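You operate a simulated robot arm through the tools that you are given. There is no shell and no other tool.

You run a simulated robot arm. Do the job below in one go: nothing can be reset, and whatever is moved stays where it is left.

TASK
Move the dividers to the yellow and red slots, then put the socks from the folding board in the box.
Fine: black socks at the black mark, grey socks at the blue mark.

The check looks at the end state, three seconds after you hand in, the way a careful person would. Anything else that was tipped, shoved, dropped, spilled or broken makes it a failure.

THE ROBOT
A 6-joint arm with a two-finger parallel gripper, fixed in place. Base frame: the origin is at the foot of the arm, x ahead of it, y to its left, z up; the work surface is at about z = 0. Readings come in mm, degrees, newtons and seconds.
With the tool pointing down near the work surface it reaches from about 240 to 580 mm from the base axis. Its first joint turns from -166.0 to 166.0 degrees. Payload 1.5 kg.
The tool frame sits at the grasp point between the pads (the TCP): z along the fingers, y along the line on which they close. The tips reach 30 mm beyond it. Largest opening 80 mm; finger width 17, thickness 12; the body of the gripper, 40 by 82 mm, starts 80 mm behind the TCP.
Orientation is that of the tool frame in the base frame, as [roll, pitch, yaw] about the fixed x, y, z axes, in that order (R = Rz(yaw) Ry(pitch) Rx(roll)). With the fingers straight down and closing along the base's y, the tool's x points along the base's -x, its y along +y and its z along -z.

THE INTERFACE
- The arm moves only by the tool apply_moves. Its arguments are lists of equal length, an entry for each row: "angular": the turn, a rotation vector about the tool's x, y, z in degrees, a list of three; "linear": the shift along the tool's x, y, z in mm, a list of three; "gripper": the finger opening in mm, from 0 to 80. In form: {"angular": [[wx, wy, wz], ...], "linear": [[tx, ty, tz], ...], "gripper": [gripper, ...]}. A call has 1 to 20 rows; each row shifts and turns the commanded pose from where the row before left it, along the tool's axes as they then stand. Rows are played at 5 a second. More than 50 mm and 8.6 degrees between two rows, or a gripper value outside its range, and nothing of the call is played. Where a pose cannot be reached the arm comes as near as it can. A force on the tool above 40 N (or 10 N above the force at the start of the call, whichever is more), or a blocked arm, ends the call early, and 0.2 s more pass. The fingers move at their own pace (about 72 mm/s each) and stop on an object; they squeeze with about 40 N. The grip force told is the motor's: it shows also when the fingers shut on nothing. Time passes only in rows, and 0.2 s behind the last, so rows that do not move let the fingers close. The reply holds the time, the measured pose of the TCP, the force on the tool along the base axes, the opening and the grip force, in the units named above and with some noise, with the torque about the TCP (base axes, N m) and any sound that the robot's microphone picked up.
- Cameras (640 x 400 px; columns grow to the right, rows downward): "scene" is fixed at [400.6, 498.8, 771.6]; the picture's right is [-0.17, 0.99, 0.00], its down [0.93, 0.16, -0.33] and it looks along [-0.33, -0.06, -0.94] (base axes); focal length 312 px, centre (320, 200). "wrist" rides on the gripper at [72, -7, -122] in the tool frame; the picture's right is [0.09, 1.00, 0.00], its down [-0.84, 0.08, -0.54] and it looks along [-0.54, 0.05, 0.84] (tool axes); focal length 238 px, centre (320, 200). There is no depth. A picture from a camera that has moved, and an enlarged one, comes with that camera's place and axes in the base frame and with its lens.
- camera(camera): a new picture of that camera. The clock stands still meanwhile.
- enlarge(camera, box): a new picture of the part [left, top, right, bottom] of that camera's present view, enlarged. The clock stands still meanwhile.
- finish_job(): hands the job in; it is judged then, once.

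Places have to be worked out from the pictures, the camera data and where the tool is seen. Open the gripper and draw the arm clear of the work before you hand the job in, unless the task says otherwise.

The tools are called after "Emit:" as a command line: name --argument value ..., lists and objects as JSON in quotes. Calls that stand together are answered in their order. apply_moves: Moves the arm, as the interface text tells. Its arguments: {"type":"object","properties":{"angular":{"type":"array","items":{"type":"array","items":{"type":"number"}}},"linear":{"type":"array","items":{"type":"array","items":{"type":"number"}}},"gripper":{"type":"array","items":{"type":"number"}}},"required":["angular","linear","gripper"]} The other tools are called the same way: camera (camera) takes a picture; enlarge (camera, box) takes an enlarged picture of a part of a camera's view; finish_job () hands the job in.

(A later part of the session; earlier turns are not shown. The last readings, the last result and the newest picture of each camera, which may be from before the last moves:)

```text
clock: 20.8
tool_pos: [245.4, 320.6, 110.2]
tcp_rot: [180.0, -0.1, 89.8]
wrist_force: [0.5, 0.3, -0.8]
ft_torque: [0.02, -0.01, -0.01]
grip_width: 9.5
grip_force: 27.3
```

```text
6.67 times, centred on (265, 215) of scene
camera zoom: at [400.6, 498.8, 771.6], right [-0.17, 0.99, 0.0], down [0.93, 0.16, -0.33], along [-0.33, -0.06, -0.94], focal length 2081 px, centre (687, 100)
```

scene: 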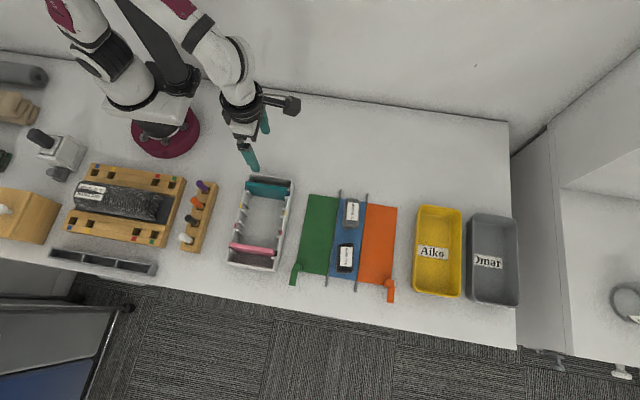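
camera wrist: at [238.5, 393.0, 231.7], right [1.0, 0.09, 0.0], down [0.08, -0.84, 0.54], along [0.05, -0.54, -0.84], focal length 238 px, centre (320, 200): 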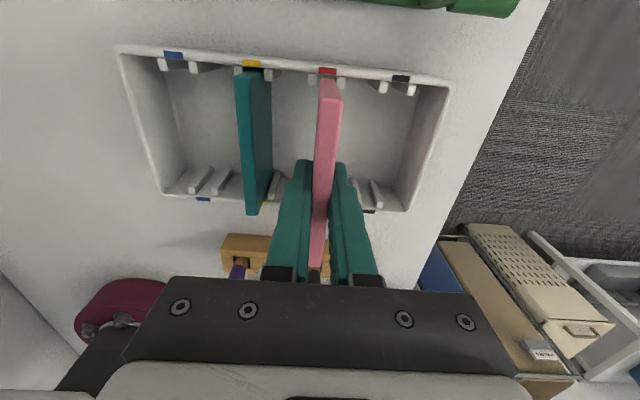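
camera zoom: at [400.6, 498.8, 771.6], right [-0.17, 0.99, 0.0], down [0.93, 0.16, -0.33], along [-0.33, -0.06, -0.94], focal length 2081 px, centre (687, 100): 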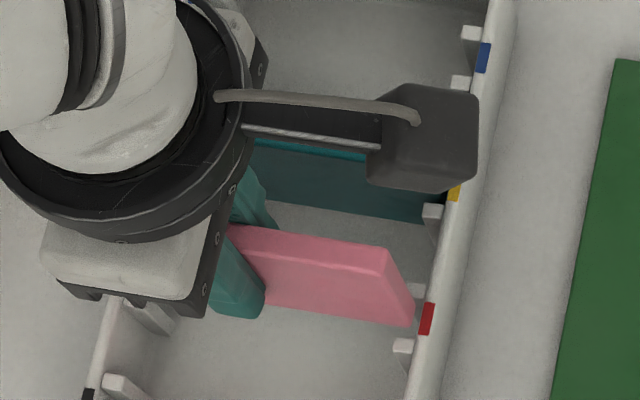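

The pink plate bottom is centred over the red slot (305 vs 302 px). Lowering it in.

Emit:
apply_moves --angular '[[0, 0, 0], [0, 0, 0], [0, 0, 0], [0, 0, 0], [0, 0, 0], [0, 0, 0], [0, 0, 0], [0, 0, 0]]' --linear '[[0, 0, 8], [0, 0, 8], [0, 0, 8], [0, 0, 8], [0, 0, 8], [0, 0, 7], [0, 0, 1.5], [0, 0, 0]]' --gripper '[3, 3, 3, 3, 3, 3, 3, 3]'

Emit:
camera --camera "wrist"

Emit:
enlarge --camera "scene" --box '[220, 185, 310, 245]'

```text
clock: 22.6
tool_pos: [245.1, 321.0, 63.7]
tcp_rot: [180.0, 0.1, 90.0]
wrist_force: [0.6, 0.3, 0.2]
ft_torque: [0.05, 0.0, 0.01]
grip_width: 9.3
grip_force: 27.8
```

```text
taken
camera wrist: at [238.2, 392.7, 185.1], right [1.0, 0.09, 0.0], down [0.08, -0.84, 0.54], along [0.05, -0.54, -0.84], focal length 238 px, centre (320, 200)
```

wrist: 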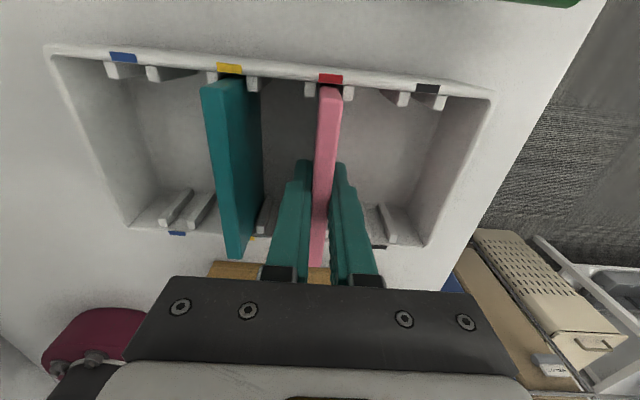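

```text
6.67 times, centred on (265, 215) of scene
camera zoom: at [400.6, 498.8, 771.6], right [-0.17, 0.99, 0.0], down [0.93, 0.16, -0.33], along [-0.33, -0.06, -0.94], focal length 2081 px, centre (687, 100)
```

zoom: 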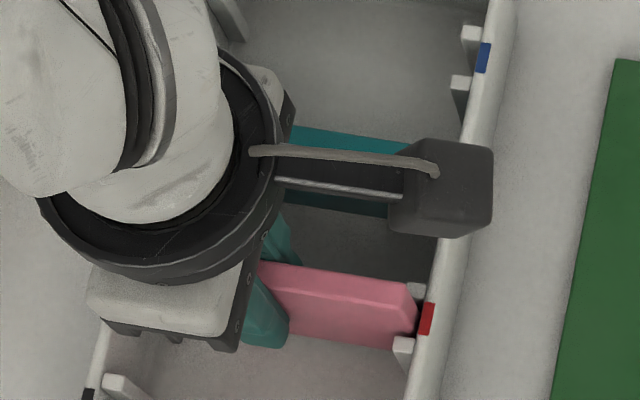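

The pink plate is in the red slot with a few millimetres to go. I'll lower gently until it seats.

Emit:
apply_moves --angular '[[0, 0, 0], [0, 0, 0], [0, 0, 0], [0, 0, 0]]' --linear '[[0, 0, 0.8], [0, 0, 0.8], [0, 0, 0.8], [0, 0, 0]]' --gripper '[3, 3, 3, 3]'

```text
clock: 23.6
tool_pos: [245.7, 322.0, 61.1]
tcp_rot: [180.0, 0.0, 89.9]
wrist_force: [-0.1, 1.0, -0.9]
ft_torque: [-0.02, 0.01, 0.01]
grip_width: 9.2
grip_force: 27.5
```

Emit:
apply_moves --angular '[[0, 0, 0], [0, 0, 0], [0, 0, 0]]' --linear '[[0, 0, 0.7], [0, 0, 0.5], [0, 0, 0]]' --gripper '[3, 3, 3]'

```text
clock: 24.4
tool_pos: [246.5, 322.5, 61.6]
tcp_rot: [-180.0, 0.0, 90.0]
wrist_force: [0.5, -1.5, 6.3]
ft_torque: [-0.11, -0.02, 0.03]
grip_width: 9.1
grip_force: 27.2
```

A contact force of 6.3 N shows the pink plate is seated. I'll release and lift clear to about z = 160.

Emit:
apply_moves --angular '[[0, 0, 0], [0, 0, 0], [0, 0, 0], [0, 0, 0], [0, 0, 0], [0, 0, 0], [0, 0, 0], [0, 0, 0]]' --linear '[[0, 0, 0], [0, 0, 0], [0, 0, 0], [0, 0, -10], [0, 0, -25], [0, 0, -30], [0, 0, -35], [0, 0, 0]]' --gripper '[15, 28, 28, 28, 28, 28, 28, 28]'

Emit:
camera --camera "wrist"

Emit:
enlarge --camera "scene" --box '[210, 160, 310, 280]'

```text
clock: 26.2
tool_pos: [244.9, 321.6, 159.8]
tcp_rot: [-179.9, 0.0, 89.9]
wrist_force: [0.3, 0.0, 0.7]
ft_torque: [-0.03, 0.01, -0.03]
grip_width: 27.8
grip_force: 0.1
```

```text
taken
camera wrist: at [238.7, 393.0, 280.1], right [1.0, 0.09, 0.0], down [0.08, -0.84, 0.54], along [0.05, -0.54, -0.84], focal length 238 px, centre (320, 200)
```

wrist: 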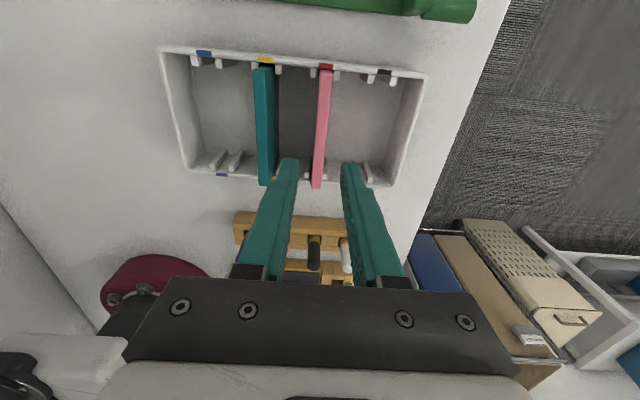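

```text
3.33 times, centred on (260, 220) of scene
camera zoom: at [400.6, 498.8, 771.6], right [-0.17, 0.99, 0.0], down [0.93, 0.16, -0.33], along [-0.33, -0.06, -0.94], focal length 1041 px, centre (520, 133)
```

zoom: 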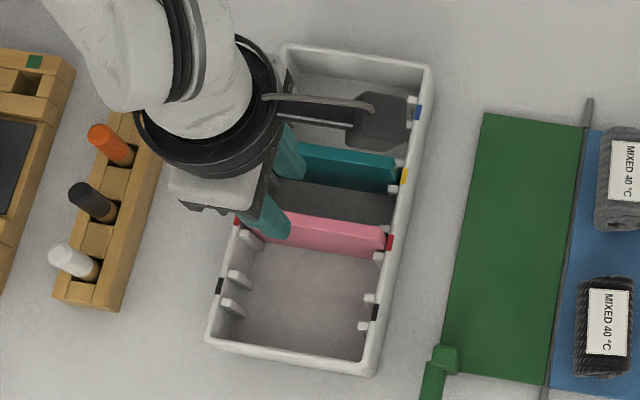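

Both dividers are in place: teal in yellow, pink in red. I'll raise the tool, rotate back to yaw 180, and move toward the folding board to inspect the socks.

Emit:
apply_moves --angular '[[0, 0, -7.5], [0, 0, -7.5], [0, 0, -7.5], [0, 0, -7.5], [0, 0, -7.5], [0, 0, -7.5], [0, 0, -7.5], [0, 0, -7.5], [0, 0, -7.5], [0, 0, -7.5], [0, 0, -7.5], [0, 0, -7.5], [0, 0, 0], [0, 0, 0], [0, 0, 0], [0, 0, 0], [0, 0, 0]]' --linear '[[0, 0, -7.5], [0, 0, -7.5], [0, 0, -7.5], [0, 0, -7.5], [0, 0, -7.5], [0, 0, -7.5], [0, 0, -7.5], [0, 0, -7.5], [0, 0, -7.5], [0, 0, -7.5], [0, 0, -7.5], [0, 0, -7.5], [23.75, 39.5, 0], [23.75, 39.5, 0], [23.75, 39.5, 0], [23.75, 39.5, 0], [0, 0, 0]]' --gripper '[28, 28, 28, 28, 28, 28, 28, 28, 28, 28, 28, 28, 40, 60, 80, 80, 80]'

Emit:
camera --camera "wrist"

Emit:
camera --camera "scene"

```text
clock: 29.8
tool_pos: [149.6, 478.3, 248.8]
tcp_rot: [180.0, 0.0, 180.0]
wrist_force: [0.5, 0.3, -0.1]
ft_torque: [0.02, 0.0, -0.01]
grip_width: 80.0
grip_force: 0.1
```

```text
taken
camera wrist: at [77.8, 471.5, 370.5], right [-0.09, 1.0, 0.0], down [0.84, 0.08, 0.54], along [0.54, 0.05, -0.84], focal length 238 px, centre (320, 200)
```

wrist: 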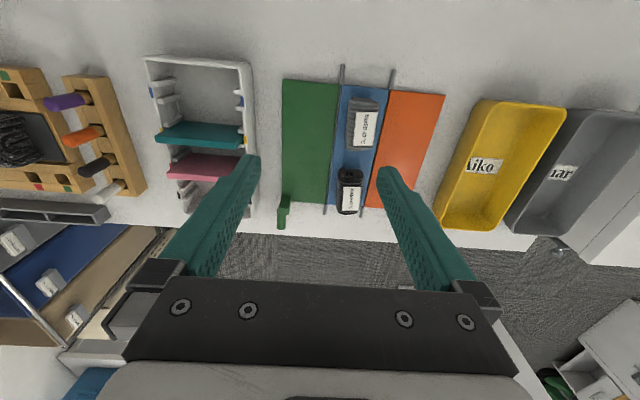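

```text
taken
```

scene: 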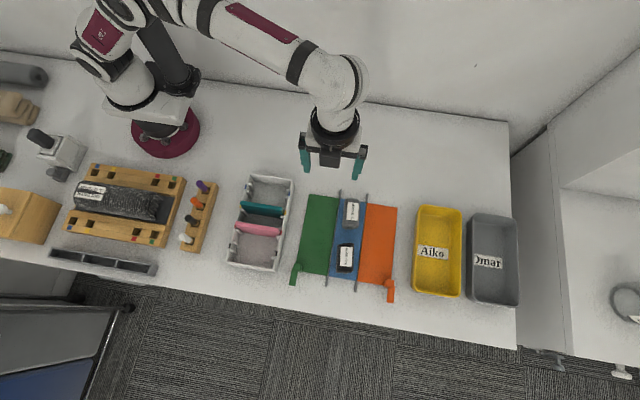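

Emit:
enlarge --camera "wrist" --box '[325, 85, 405, 225]'

Emit:
enlarge --camera "scene" --box '[325, 190, 375, 240]'

Emit:
enlarge --camera "scene" --box '[320, 230, 370, 280]'

Emit:
enlarge --camera "scene" --box '[215, 165, 310, 280]'

```text
2.86 times, centred on (365, 155) of wrist
camera zoom: at [77.8, 471.5, 370.5], right [-0.09, 1.0, 0.0], down [0.84, 0.08, 0.54], along [0.54, 0.05, -0.84], focal length 681 px, centre (191, 329)
```

zoom: 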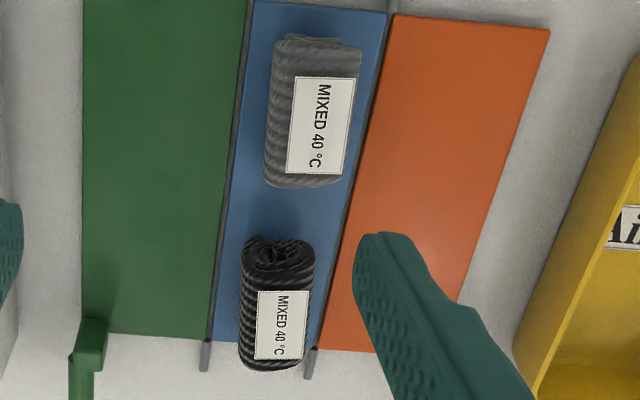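

```text
8.00 times, centred on (350, 215) of scene
camera zoom: at [400.6, 498.8, 771.6], right [-0.17, 0.99, 0.0], down [0.93, 0.16, -0.33], along [-0.33, -0.06, -0.94], focal length 2497 px, centre (80, 80)
```

zoom: 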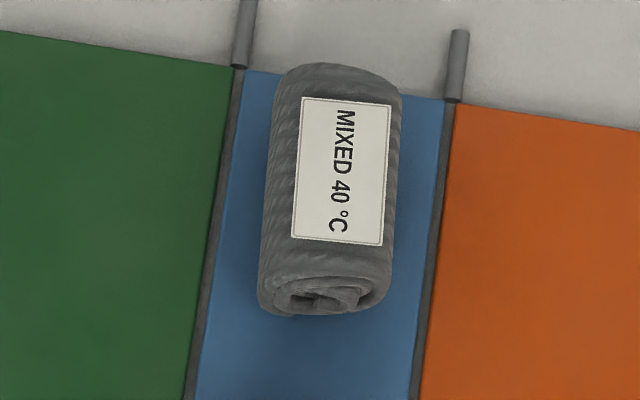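

```text
8.00 times, centred on (345, 255) of scene
camera zoom: at [400.6, 498.8, 771.6], right [-0.17, 0.99, 0.0], down [0.93, 0.16, -0.33], along [-0.33, -0.06, -0.94], focal length 2497 px, centre (120, -240)
```

zoom: 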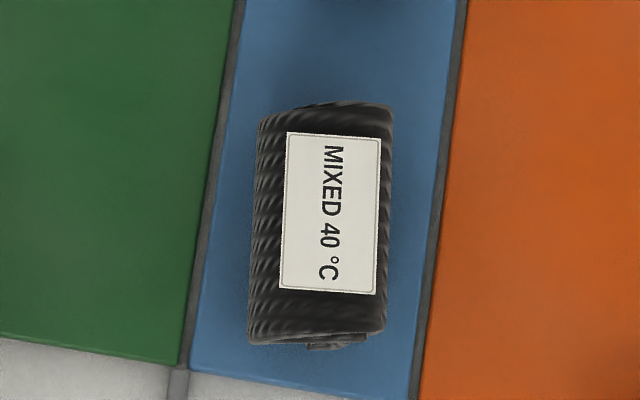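

```text
3.48 times, centred on (262, 222) of scene
camera zoom: at [400.6, 498.8, 771.6], right [-0.17, 0.99, 0.0], down [0.93, 0.16, -0.33], along [-0.33, -0.06, -0.94], focal length 1086 px, centre (520, 122)
```

zoom: 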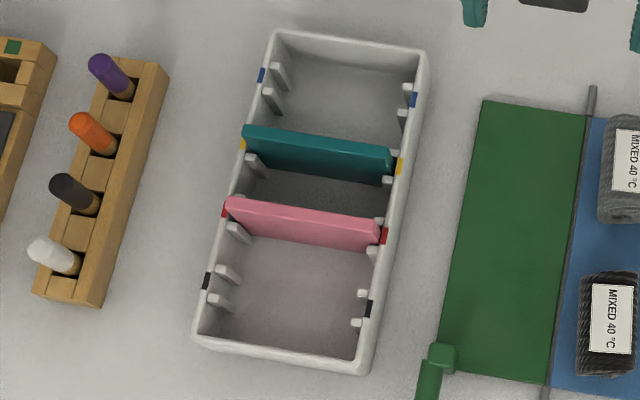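

I'll measure the end compartments precisely before handling the socks.

Emit:
enlarge --camera "scene" --box '[232, 168, 302, 218]'

Emit:
enlarge --camera "scene" --box '[222, 218, 292, 275]'

```text
8.00 times, centred on (267, 193) of scene
camera zoom: at [400.6, 498.8, 771.6], right [-0.17, 0.99, 0.0], down [0.93, 0.16, -0.33], along [-0.33, -0.06, -0.94], focal length 2497 px, centre (744, 256)
```

zoom: 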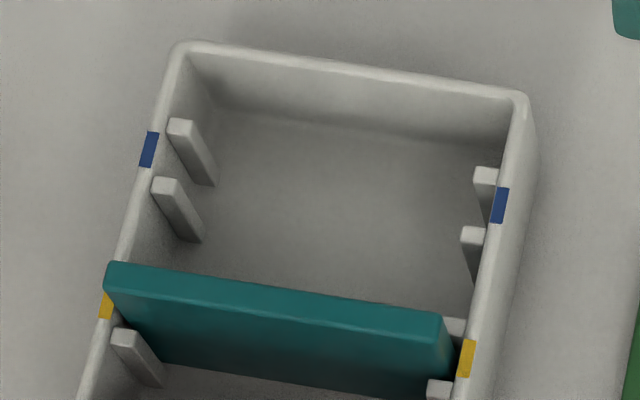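

```text
7.02 times, centred on (257, 246) of scene
camera zoom: at [400.6, 498.8, 771.6], right [-0.17, 0.99, 0.0], down [0.93, 0.16, -0.33], along [-0.33, -0.06, -0.94], focal length 2191 px, centre (762, -126)
```

zoom: 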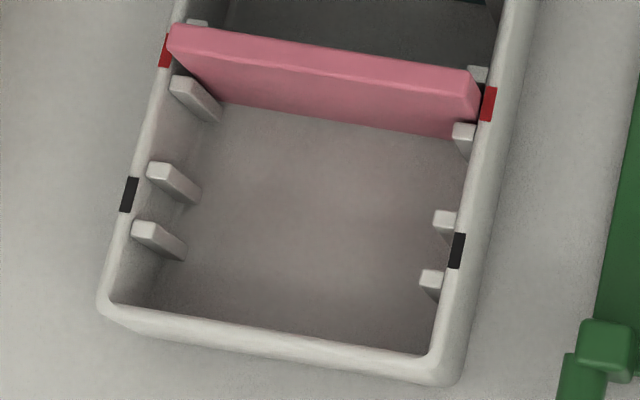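

Each end compartment is about 77 mm long in x, with about 92 mm between the ribs in y. The socks are about 70 × 40 mm, so I'll lay them along y in the box. The grey sock is centred near (165.5, 538), turned about 5°, with its top at z ≈ 47, so I'll move above it for a check.

Emit:
apply_moves --angular '[[0, 0, 0], [0, 0, 0], [0, 0, -5], [0, 0, 0], [0, 0, 0], [0, 0, 0]]' --linear '[[-8, 30, 20], [-8, 29.7, 20], [0, 0, 35], [0, 0, 40], [0, 0, 33], [0, 0, 0]]' --gripper '[70, 60, 58, 58, 58, 58]'

Emit:
camera --camera "wrist"

Emit:
enlarge --camera "scene" --box '[290, 140, 400, 260]'

```text
clock: 31.2
tool_pos: [165.4, 538.7, 101.4]
tcp_rot: [180.0, 0.1, -174.9]
wrist_force: [-0.4, -0.2, -0.5]
ft_torque: [-0.04, 0.01, 0.0]
grip_width: 58.1
grip_force: 0.0
```

```text
taken
camera wrist: at [94.1, 524.8, 222.4], right [-0.18, 0.98, 0.0], down [0.83, 0.15, 0.54], along [0.53, 0.1, -0.84], focal length 238 px, centre (320, 200)
```

wrist: 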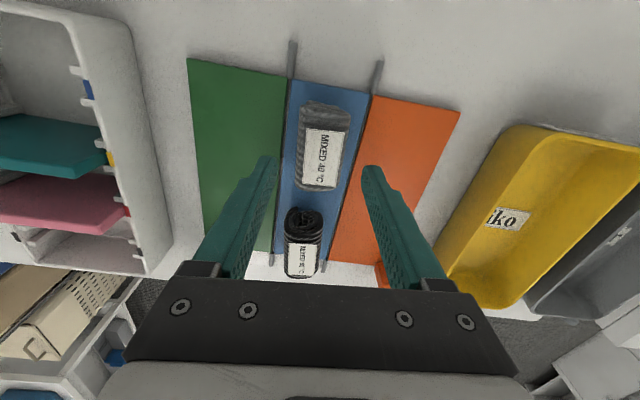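

```text
3.33 times, centred on (345, 200) of scene
camera zoom: at [400.6, 498.8, 771.6], right [-0.17, 0.99, 0.0], down [0.93, 0.16, -0.33], along [-0.33, -0.06, -0.94], focal length 1041 px, centre (237, 200)
```

zoom: 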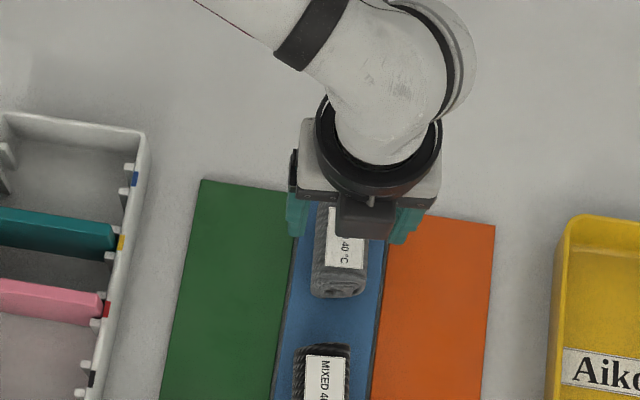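

Emit:
enlarge --camera "wrist" --box '[260, 90, 380, 200]'

```text
3.64 times, centred on (320, 145) of wrist
camera zoom: at [94.1, 524.8, 222.4], right [-0.18, 0.98, 0.0], down [0.83, 0.15, 0.54], along [0.53, 0.1, -0.84], focal length 867 px, centre (320, 400)
```

zoom: 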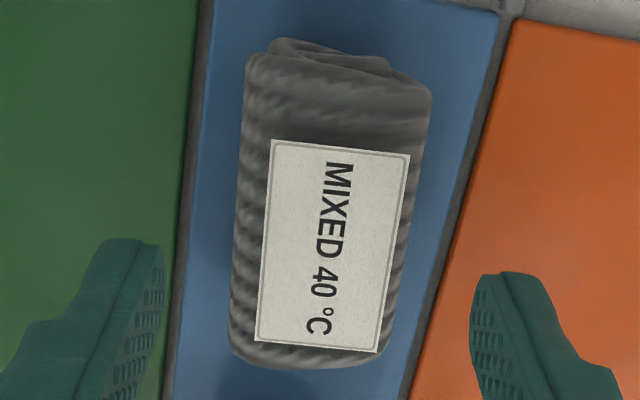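

The grey sock's axis matches the tool and its centre is about 2 mm further in x. I'll nudge, descend to z ≈ 46 (tips about 16 mm above the table), and look before closing.

Emit:
apply_moves --angular '[[0, 0, 0], [0, 0, 0], [0, 0, 0], [0, 0, 0]]' --linear '[[-2, 0.7, 15], [0, 0, 20], [0, 0, 20], [0, 0, 0]]' --gripper '[58, 58, 58, 58]'

Emit:
camera --camera "wrist"

Emit:
enlarge --camera "scene" --box '[290, 160, 400, 260]'

```text
clock: 32.2
tool_pos: [166.7, 540.7, 47.7]
tcp_rot: [179.9, 0.0, -175.1]
wrist_force: [0.2, -0.1, 0.7]
ft_torque: [-0.02, -0.02, 0.01]
grip_width: 58.1
grip_force: 0.0
```

```text
taken
camera wrist: at [95.8, 527.3, 169.3], right [-0.18, 0.98, 0.0], down [0.83, 0.15, 0.54], along [0.53, 0.1, -0.84], focal length 238 px, centre (320, 200)
```

wrist: 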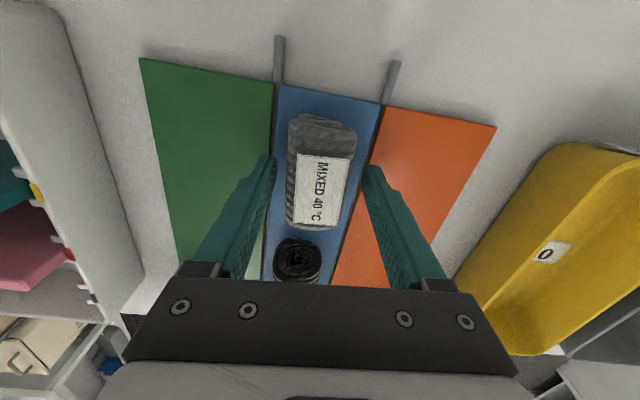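

```text
4.00 times, centred on (345, 210) of scene
camera zoom: at [400.6, 498.8, 771.6], right [-0.17, 0.99, 0.0], down [0.93, 0.16, -0.33], along [-0.33, -0.06, -0.94], focal length 1249 px, centre (220, 160)
```

zoom: 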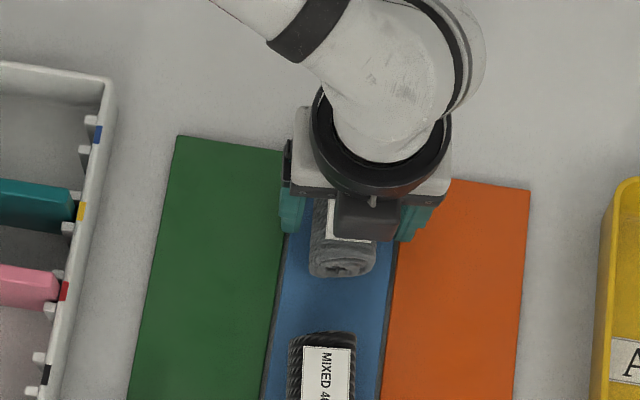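

The sock is between the fingers with a gap on each side. Closing on it.

Emit:
apply_moves --angular '[[0, 0, 0], [0, 0, 0], [0, 0, 0], [0, 0, 0], [0, 0, 0]]' --linear '[[0, 0, 0], [0, 0, 0], [0, 0, 0], [0, 0, 0], [0, 0, 0]]' --gripper '[48, 40, 34, 30, 30]'

Emit:
camera --camera "wrist"

```text
clock: 33.4
tool_pos: [166.9, 541.8, 47.7]
tcp_rot: [180.0, 0.0, -174.9]
wrist_force: [0.4, 0.3, 0.9]
ft_torque: [0.01, -0.02, -0.02]
grip_width: 43.2
grip_force: 40.2
```

```text
taken
camera wrist: at [95.8, 527.2, 169.4], right [-0.18, 0.98, 0.0], down [0.83, 0.15, 0.54], along [0.53, 0.1, -0.84], focal length 238 px, centre (320, 200)
```

wrist: 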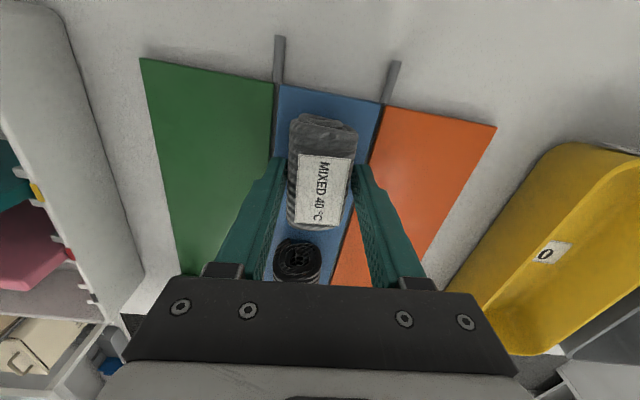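

The grey sock is gripped at 43.2 mm. The fingers look thicker above the TCP, so I'll inspect them closely before planning the placement.

Emit:
enlarge --camera "wrist" --box '[195, 140, 285, 290]'

Emit:
enlarge --camera "wrist" --box '[345, 150, 445, 295]'

```text
2.67 times, centred on (240, 215) of wrist
camera zoom: at [95.8, 527.2, 169.4], right [-0.18, 0.98, 0.0], down [0.83, 0.15, 0.54], along [0.53, 0.1, -0.84], focal length 636 px, centre (533, 160)
```

zoom: 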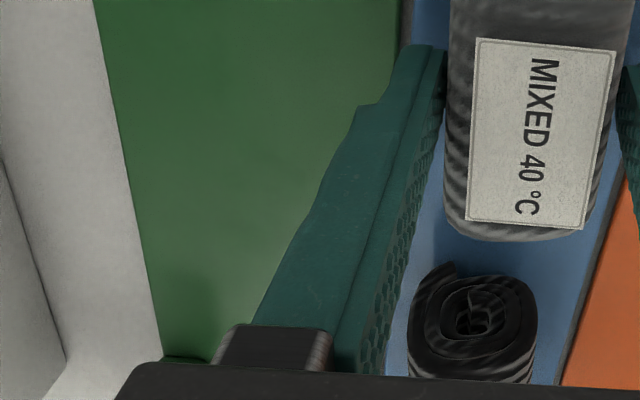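

```text
2.76 times, centred on (395, 222) of wrist
camera zoom: at [95.8, 527.2, 169.4], right [-0.18, 0.98, 0.0], down [0.83, 0.15, 0.54], along [0.53, 0.1, -0.84], focal length 658 px, centre (113, 138)
```

zoom: 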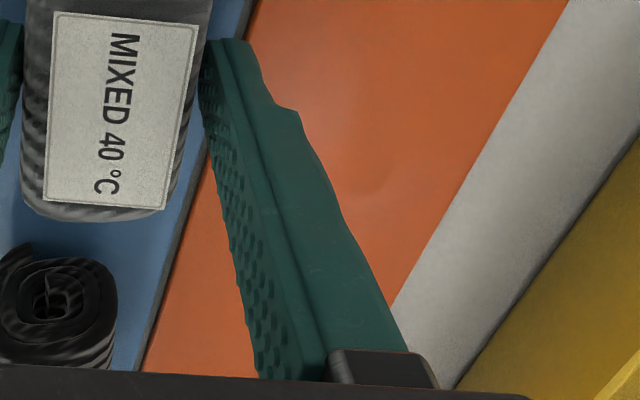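

The fingers extend about 14.4 mm outside the pads above the TCP (about 72 mm total while holding). That fits the 77 mm compartment if I centre carefully and release just above rim level. I'll lift the grey sock straight up first.

Emit:
apply_moves --angular '[[0, 0, 0], [0, 0, 0], [0, 0, 0], [0, 0, 0], [0, 0, 0], [0, 0, 0]]' --linear '[[0, 0, -8], [0, 0, -20], [0, 0, -25], [0, 0, -30], [0, 0, -30], [0, 0, 0]]' --gripper '[30, 30, 30, 30, 30, 30]'

Emit:
camera --camera "wrist"

Emit:
camera --camera "scene"

```text
clock: 34.8
tool_pos: [167.3, 542.4, 162.4]
tcp_rot: [-180.0, 0.0, -175.0]
wrist_force: [-0.3, 0.4, -0.1]
ft_torque: [-0.04, 0.0, 0.01]
grip_width: 43.1
grip_force: 39.6
```

```text
taken
camera wrist: at [95.4, 528.3, 283.6], right [-0.18, 0.98, 0.0], down [0.83, 0.15, 0.54], along [0.53, 0.1, -0.84], focal length 238 px, centre (320, 200)
```

wrist: 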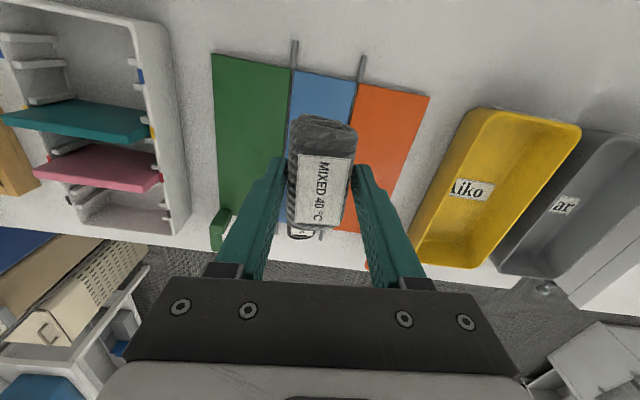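

```text
taken
```

scene: 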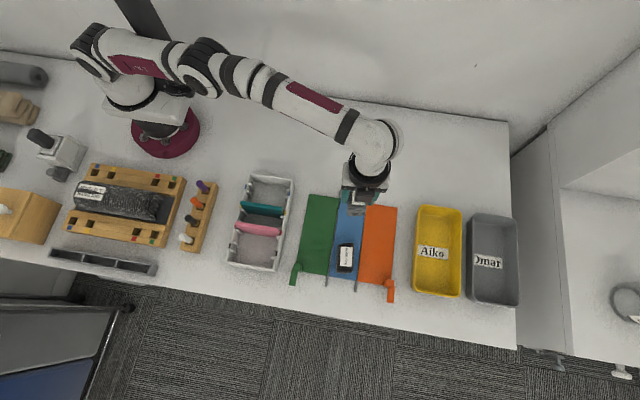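

The grey sock is held securely. I'll carry it over to the back compartment area and then rotate the tool so the sock lies along y.

Emit:
apply_moves --angular '[[0, 0, 0], [0, 0, 0], [0, 0, 0], [0, 0, 0], [0, 0, 0], [0, 0, 0]]' --linear '[[7.1, -43.1, 0], [7.1, -43.1, 0], [7.1, -43.1, 0], [7.1, -43.1, 0], [7.1, -43.1, 0], [0, 0, 0]]' --gripper '[30, 30, 30, 30, 30, 30]'

Emit:
apply_moves --angular '[[0, 0, 7.92], [0, 0, 7.92], [0, 0, 7.92], [0, 0, 7.92], [0, 0, 7.92], [0, 0, 7.92], [0, 0, 7.92], [0, 0, 7.92], [0, 0, 7.92], [0, 0, 7.92], [0, 0, 7.92], [0, 0, 7.92], [0, 0, 0]]' --linear '[[0, 0, 0], [0, 0, 0], [0, 0, 0], [0, 0, 0], [0, 0, 0], [0, 0, 0], [0, 0, 0], [0, 0, 0], [0, 0, 0], [0, 0, 0], [0, 0, 0], [0, 0, 0], [0, 0, 0]]' --gripper '[30, 30, 30, 30, 30, 30, 30, 30, 30, 30, 30, 30, 30]'

Emit:
camera --camera "wrist"

Emit:
enlarge --camera "scene" --box '[210, 130, 310, 230]'

```text
clock: 36.2
tool_pos: [156.3, 324.6, 159.0]
tcp_rot: [-179.9, 0.0, -175.2]
wrist_force: [-0.3, -0.6, -1.3]
ft_torque: [-0.01, -0.02, 0.01]
grip_width: 43.4
grip_force: 40.4
```

```text
clock: 39.0
tool_pos: [151.5, 323.1, 158.8]
tcp_rot: [180.0, 0.1, 89.8]
wrist_force: [0.4, -0.2, -0.8]
ft_torque: [0.03, 0.0, 0.01]
grip_width: 43.4
grip_force: 40.1
```

```text
taken
camera wrist: at [143.9, 395.0, 280.6], right [1.0, 0.09, 0.0], down [0.07, -0.84, 0.54], along [0.05, -0.54, -0.84], focal length 238 px, centre (320, 200)
```

wrist: 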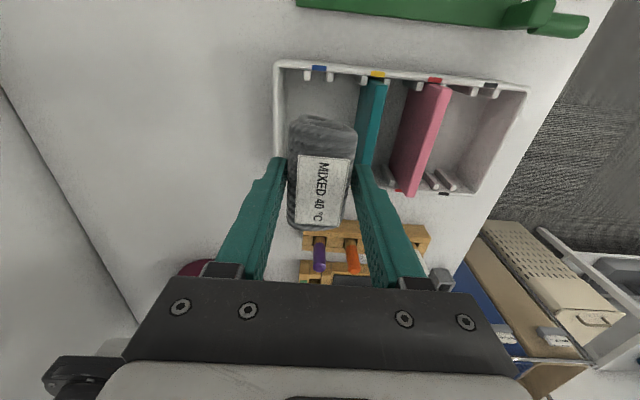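

```text
4.00 times, centred on (260, 180) of scene
camera zoom: at [400.6, 498.8, 771.6], right [-0.17, 0.99, 0.0], down [0.93, 0.16, -0.33], along [-0.33, -0.06, -0.94], focal length 1249 px, centre (560, 280)
```

zoom: 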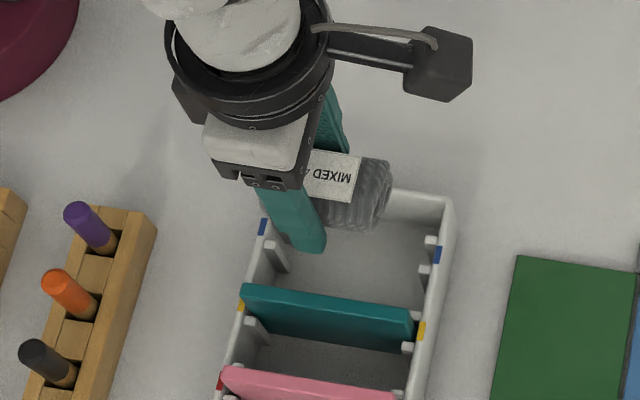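

I'll lower to z ≈ 112 and check the x clearance between the fingers, the back wall and the teal divider.

Emit:
apply_moves --angular '[[0, 0, 0], [0, 0, 0], [0, 0, 0]]' --linear '[[0, 0, 22], [0, 0, 25], [0, 0, 0]]' --gripper '[30, 30, 30]'

Emit:
camera --camera "wrist"

Emit:
enlarge --camera "wrist" --box '[250, 50, 410, 230]'

Emit:
enlarge --camera "scene" --box '[210, 140, 310, 230]'

```text
clock: 39.8
tool_pos: [150.3, 325.5, 112.7]
tcp_rot: [179.9, 0.0, 89.9]
wrist_force: [0.1, -0.5, -0.9]
ft_torque: [0.0, 0.02, 0.01]
grip_width: 43.1
grip_force: 39.8
```

```text
taken
camera wrist: at [143.8, 396.0, 233.6], right [1.0, 0.09, 0.0], down [0.08, -0.84, 0.54], along [0.05, -0.54, -0.84], focal length 238 px, centre (320, 200)
```

wrist: 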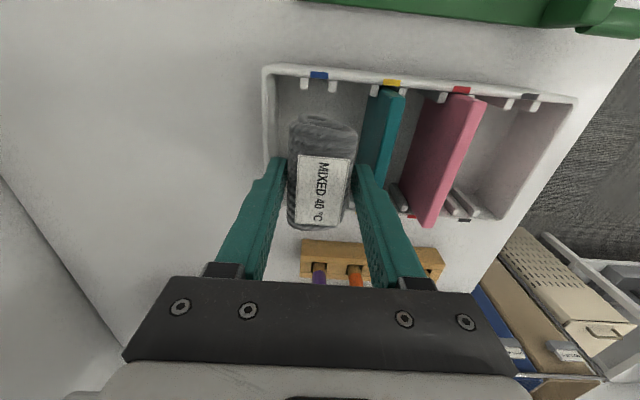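

```text
2.22 times, centred on (330, 140) of wrist
camera zoom: at [143.8, 396.0, 233.6], right [1.0, 0.09, 0.0], down [0.08, -0.84, 0.54], along [0.05, -0.54, -0.84], focal length 530 px, centre (298, 333)
```

zoom: 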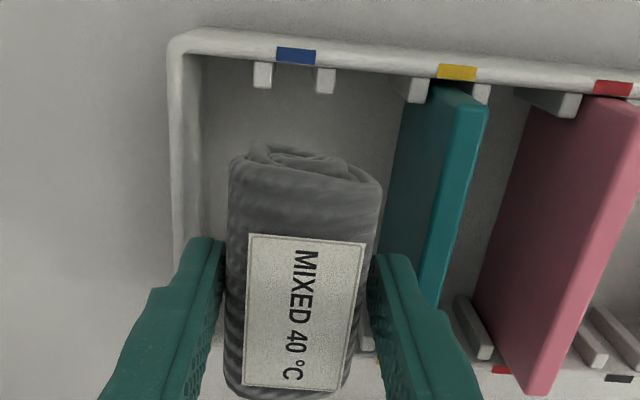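

```text
4.44 times, centred on (260, 185) of scene
camera zoom: at [400.6, 498.8, 771.6], right [-0.17, 0.99, 0.0], down [0.93, 0.16, -0.33], along [-0.33, -0.06, -0.94], focal length 1387 px, centre (587, 267)
```

zoom: 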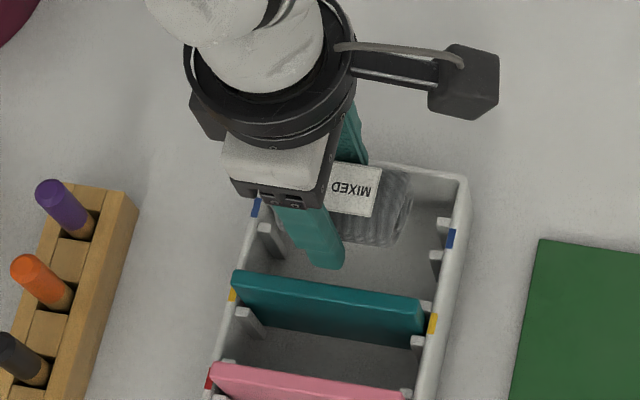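

In the camera frame the compartment runs x ≈ 114–192.5 and the TCP is at about 150.7. I'll shift +0.8 mm, lower another 35 mm, and check.

Emit:
apply_moves --angular '[[0, 0, 0], [0, 0, 0], [0, 0, 0], [0, 0, 0]]' --linear '[[0, 0.8, 10], [0, 0, 12], [0, 0, 13], [0, 0, 0]]' --gripper '[30, 30, 30, 30]'

Emit:
camera --camera "wrist"

Emit:
enlarge --camera "wrist" --box '[230, 50, 430, 250]'

Emit:
enlarge --camera "scene" --box '[210, 140, 310, 230]'

```text
clock: 40.8
tool_pos: [154.3, 321.7, 77.9]
tcp_rot: [-180.0, 0.0, 89.9]
wrist_force: [0.7, 0.1, -0.1]
ft_torque: [-0.03, 0.0, 0.02]
grip_width: 43.0
grip_force: 39.9
```

```text
taken
camera wrist: at [146.2, 393.5, 198.6], right [1.0, 0.09, 0.0], down [0.08, -0.84, 0.54], along [0.05, -0.54, -0.84], focal length 238 px, centre (320, 200)
```

wrist: 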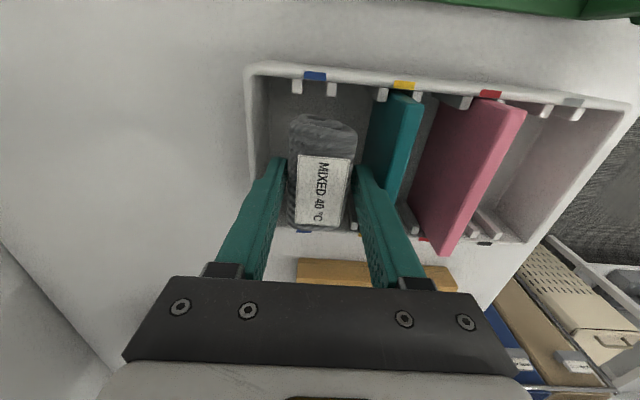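

```text
2.00 times, centred on (330, 150) of wrist
camera zoom: at [146.2, 393.5, 198.6], right [1.0, 0.09, 0.0], down [0.08, -0.84, 0.54], along [0.05, -0.54, -0.84], focal length 477 px, centre (300, 300)
```

zoom: 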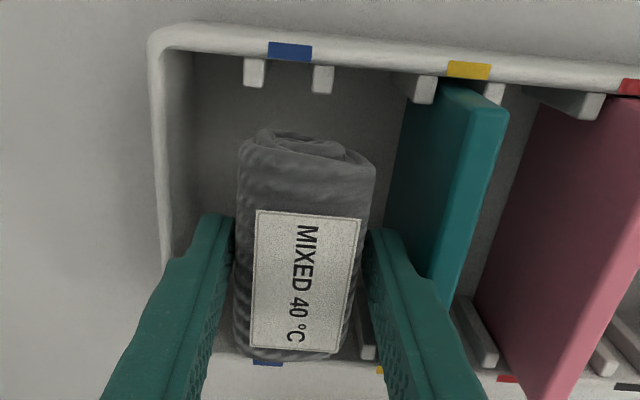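

```text
4.44 times, centred on (260, 185) of scene
camera zoom: at [400.6, 498.8, 771.6], right [-0.17, 0.99, 0.0], down [0.93, 0.16, -0.33], along [-0.33, -0.06, -0.94], focal length 1387 px, centre (587, 267)
```

zoom: 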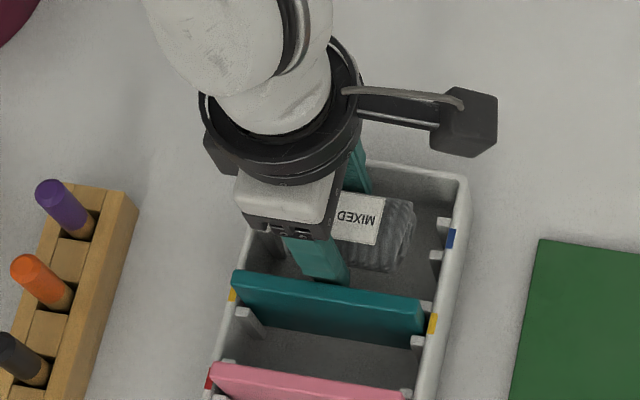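

Emit:
enlarge --camera "wrist" --box '[340, 80, 440, 210]'

Emit:
enlarge --camera "wrist" --box '[230, 60, 330, 210]'

Emit:
enlarge --camera "scene" --box '[240, 165, 300, 215]'

```text
3.08 times, centred on (390, 145) of wrist
camera zoom: at [146.2, 393.5, 198.6], right [1.0, 0.09, 0.0], down [0.08, -0.84, 0.54], along [0.05, -0.54, -0.84], focal length 733 px, centre (105, 369)
```

zoom: 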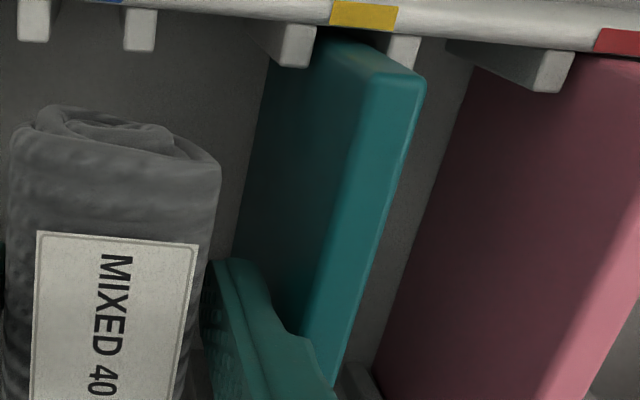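

```text
2.67 times, centred on (280, 135) of wrist
camera zoom: at [146.2, 393.5, 198.6], right [1.0, 0.09, 0.0], down [0.08, -0.84, 0.54], along [0.05, -0.54, -0.84], focal length 636 px, centre (427, 373)
```

zoom: 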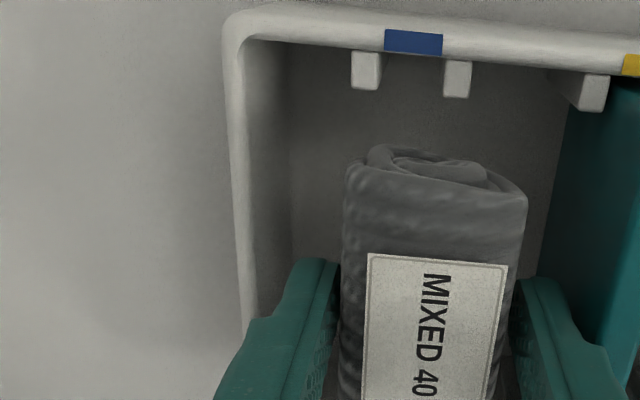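

```text
8.00 times, centred on (270, 190) of scene
camera zoom: at [400.6, 498.8, 771.6], right [-0.17, 0.99, 0.0], down [0.93, 0.16, -0.33], along [-0.33, -0.06, -0.94], focal length 2497 px, centre (720, 280)
```

zoom: 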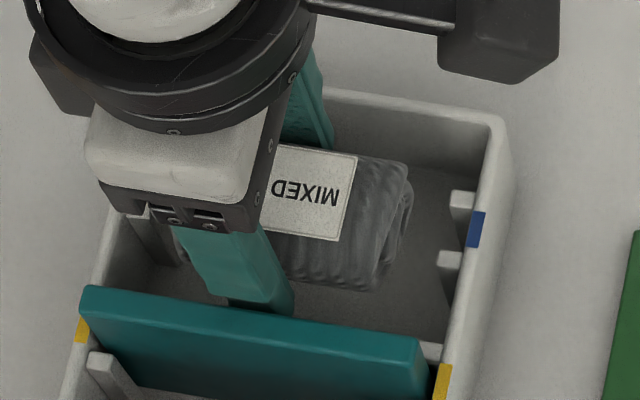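

Re-reading the edges, the back wall is about 44 mm behind the TCP and the teal face about 38.5 mm ahead, so the compartment is about 81 mm wide. I'll shift −2.5 mm in x to centre, then lower 20 mm.

Emit:
apply_moves --angular '[[0, 0, 0], [0, 0, 0], [0, 0, 0], [0, 0, 0]]' --linear '[[0, -2.5, 0], [0, 0, 10], [0, 0, 10], [0, 0, 0]]' --gripper '[30, 30, 30, 30]'

Emit:
enlarge --camera "wrist" --box '[210, 50, 430, 250]'

Emit:
enlarge --camera "scene" --box '[235, 165, 305, 220]'

```text
clock: 41.8
tool_pos: [149.0, 323.5, 57.0]
tcp_rot: [180.0, 0.0, 89.9]
wrist_force: [0.5, -0.3, 0.0]
ft_torque: [0.03, -0.03, 0.03]
grip_width: 43.1
grip_force: 40.4
```

```text
2.00 times, centred on (320, 150) of wrist
camera zoom: at [142.2, 394.7, 178.0], right [1.0, 0.09, 0.0], down [0.08, -0.84, 0.54], along [0.05, -0.54, -0.84], focal length 477 px, centre (320, 300)
```

zoom: 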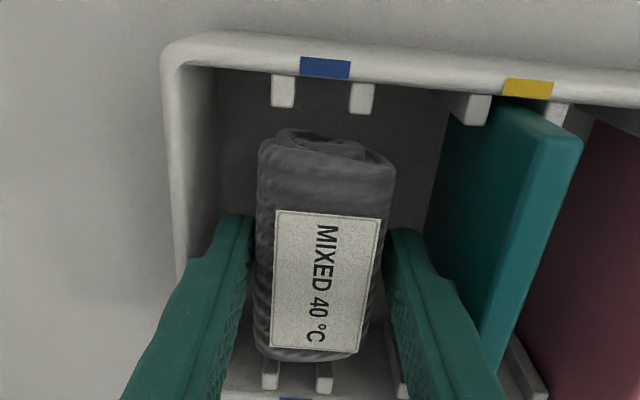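

```text
7.27 times, centred on (270, 192) of scene
camera zoom: at [400.6, 498.8, 771.6], right [-0.17, 0.99, 0.0], down [0.93, 0.16, -0.33], along [-0.33, -0.06, -0.94], focal length 2270 px, centre (684, 254)
```

zoom: 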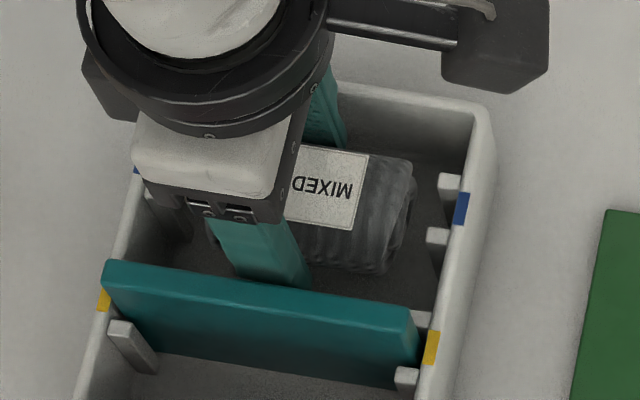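

Clearances look good on both sides. I'll lower in small steps until the sock touches the floor, about 10 mm more.

Emit:
apply_moves --angular '[[0, 0, 0], [0, 0, 0], [0, 0, 0], [0, 0, 0]]' --linear '[[0, 0, 4], [0, 0, 3], [0, 0, 1.5], [0, 0, 0]]' --gripper '[30, 30, 30, 30]'

Emit:
enlarge --camera "wrist" --box '[210, 50, 430, 250]'

```text
clock: 42.8
tool_pos: [150.1, 323.7, 48.6]
tcp_rot: [-180.0, 0.0, 89.9]
wrist_force: [0.3, 0.8, -0.4]
ft_torque: [0.01, 0.0, 0.01]
grip_width: 43.3
grip_force: 40.0
```

```text
2.00 times, centred on (320, 150) of wrist
camera zoom: at [143.5, 394.7, 170.1], right [1.0, 0.09, 0.0], down [0.08, -0.84, 0.54], along [0.05, -0.54, -0.84], focal length 477 px, centre (320, 300)
```

zoom: 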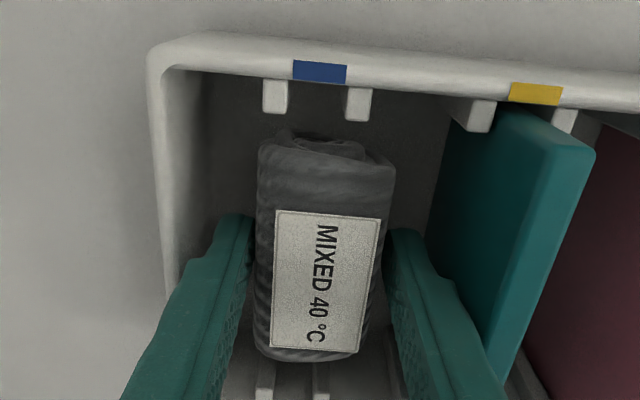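

No contact yet. I'll lower 2 mm more in small steps and see if it touches.

Emit:
apply_moves --angular '[[0, 0, 0], [0, 0, 0], [0, 0, 0]]' --linear '[[0, 0, 1], [0, 0, 1], [0, 0, 0]]' --gripper '[30, 30, 30]'

```text
clock: 43.6
tool_pos: [150.5, 324.4, 46.1]
tcp_rot: [180.0, 0.0, 89.9]
wrist_force: [0.4, 0.9, -1.7]
ft_torque: [-0.02, -0.01, -0.04]
grip_width: 43.7
grip_force: 39.7
```

The sock is within a millimetre or two of the floor. I'll release gently by opening to 48 mm only.

Emit:
apply_moves --angular '[[0, 0, 0], [0, 0, 0], [0, 0, 0], [0, 0, 0]]' --linear '[[0, 0, 0], [0, 0, 0], [0, 0, 0], [0, 0, 0]]' --gripper '[45, 47, 48.5, 48.5]'

Emit:
enlarge --camera "wrist" --box '[210, 50, 430, 250]'

Emit:
enlarge --camera "scene" --box '[235, 165, 305, 220]'

```text
clock: 44.6
tool_pos: [149.0, 323.3, 46.9]
tcp_rot: [-180.0, 0.1, 89.9]
wrist_force: [-0.6, 0.6, 0.0]
ft_torque: [0.02, -0.01, 0.02]
grip_width: 48.6
grip_force: 0.1
```

```text
2.00 times, centred on (320, 150) of wrist
camera zoom: at [143.2, 395.1, 168.3], right [1.0, 0.09, 0.0], down [0.08, -0.84, 0.54], along [0.05, -0.54, -0.84], focal length 477 px, centre (320, 300)
```

zoom: 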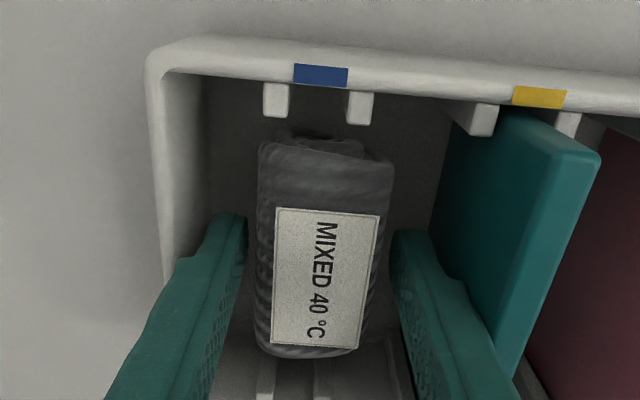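

```text
7.27 times, centred on (270, 192) of scene
camera zoom: at [400.6, 498.8, 771.6], right [-0.17, 0.99, 0.0], down [0.93, 0.16, -0.33], along [-0.33, -0.06, -0.94], focal length 2270 px, centre (684, 254)
```

zoom: 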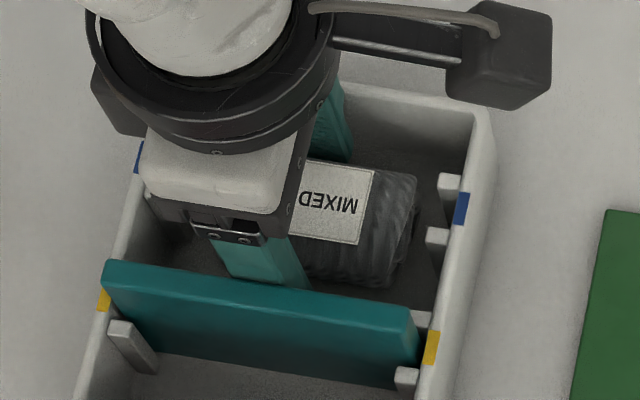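

The sock is released and resting on the floor with no contact force. I'll lift straight up and check.

Emit:
apply_moves --angular '[[0, 0, 0], [0, 0, 0], [0, 0, 0], [0, 0, 0], [0, 0, 0], [0, 0, 0]]' --linear '[[0, 0, -8], [0, 0, -15], [0, 0, -25], [0, 0, -35], [0, 0, -35], [0, 0, 0]]' --gripper '[48.5, 48.5, 48.5, 48.5, 48.5, 48.5]'

Emit:
camera --camera "wrist"

Emit:
enlarge --camera "scene" --box '[215, 160, 305, 280]'

```text
clock: 46.0
tool_pos: [150.2, 323.8, 165.5]
tcp_rot: [179.9, 0.0, 90.0]
wrist_force: [-0.2, 0.2, 0.0]
ft_torque: [-0.02, 0.02, 0.0]
grip_width: 48.4
grip_force: 0.1
```

```text
taken
camera wrist: at [143.5, 394.8, 286.0], right [1.0, 0.09, 0.0], down [0.08, -0.84, 0.54], along [0.05, -0.54, -0.84], focal length 238 px, centre (320, 200)
```

wrist: 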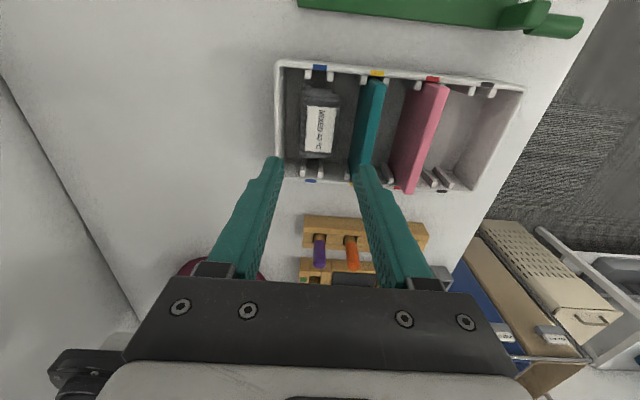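

```text
3.33 times, centred on (260, 220) of scene
camera zoom: at [400.6, 498.8, 771.6], right [-0.17, 0.99, 0.0], down [0.93, 0.16, -0.33], along [-0.33, -0.06, -0.94], focal length 1041 px, centre (520, 133)
```

zoom: 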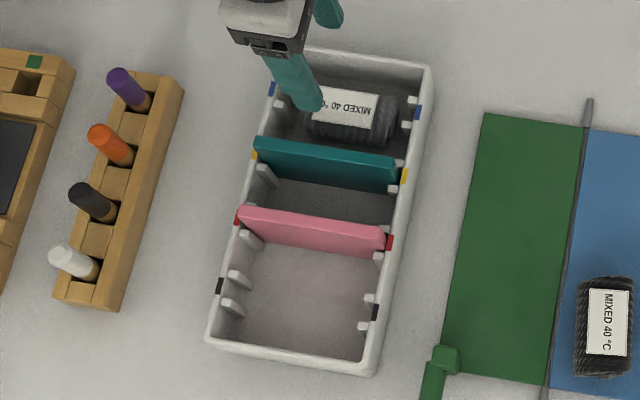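

The grey sock sits at the blue mark. Next is the black sock near (278, 538), about 605 mm out, which needs a tilted tool. I'll rotate back to yaw ≈ 185.5 and move partway toward it.

Emit:
apply_moves --angular '[[0, 0, -7.96], [0, 0, -7.96], [0, 0, -7.96], [0, 0, -7.96], [0, 0, -7.96], [0, 0, -7.96], [0, 0, -7.96], [0, 0, -7.96], [0, 0, -7.96], [0, 0, -7.96], [0, 0, -7.96], [0, 0, -7.96], [0, 0, 0], [0, 0, 0], [0, 0, 0], [0, 0, 0], [0, 0, 0]]' --linear '[[0, 0, 0], [0, 0, 0], [0, 0, 0], [0, 0, 0], [0, 0, 0], [0, 0, 0], [0, 0, 0], [0, 0, 0], [0, 0, 0], [0, 0, 0], [0, 0, 0], [0, 0, 0], [-23.65, 36.9, 0], [-23.65, 36.9, 0], [-23.65, 36.9, 0], [-23.65, 36.9, 0], [0, 0, 0]]' --gripper '[48.5, 48.5, 48.5, 48.5, 48.5, 48.5, 48.5, 48.5, 48.5, 48.5, 48.5, 48.5, 58, 58, 58, 58, 58]'

Emit:
apply_moves --angular '[[0, -5, 0], [0, -5, 0], [0, -5, 0], [0, -5, 0], [0, 0, 0]]' --linear '[[0, 0, 0], [0, 0, 0], [0, 0, 0], [0, 0, 0], [0, 0, 0]]' --gripper '[58, 58, 58, 58, 58]'

Emit:
camera --camera "wrist"

Emit:
camera --camera "scene"

```text
clock: 49.6
tool_pos: [231.5, 481.0, 165.8]
tcp_rot: [180.0, 0.0, -174.5]
wrist_force: [-0.6, -0.8, -0.5]
ft_torque: [0.03, 0.02, 0.01]
grip_width: 57.8
grip_force: 0.0
```

```text
clock: 50.8
tool_pos: [231.3, 478.8, 164.5]
tcp_rot: [180.0, 20.0, -174.5]
wrist_force: [-1.1, 0.0, -0.5]
ft_torque: [0.0, -0.04, 0.0]
grip_width: 57.8
grip_force: 0.0
```

```text
taken
camera wrist: at [121.5, 461.1, 254.8], right [-0.18, 0.98, -0.03], down [0.59, 0.13, 0.8], along [0.79, 0.13, -0.6], focal length 238 px, centre (320, 200)
```

wrist: 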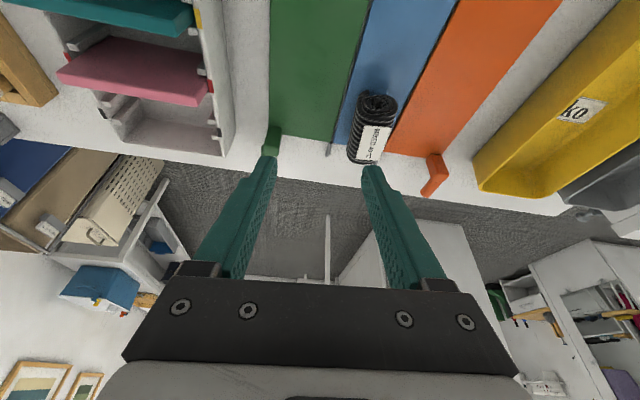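

```text
taken
```

scene: 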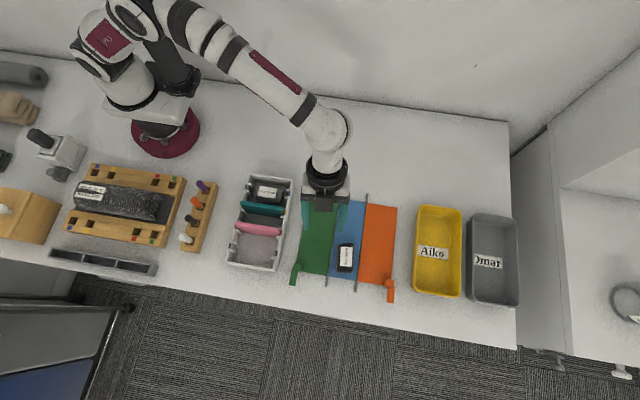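

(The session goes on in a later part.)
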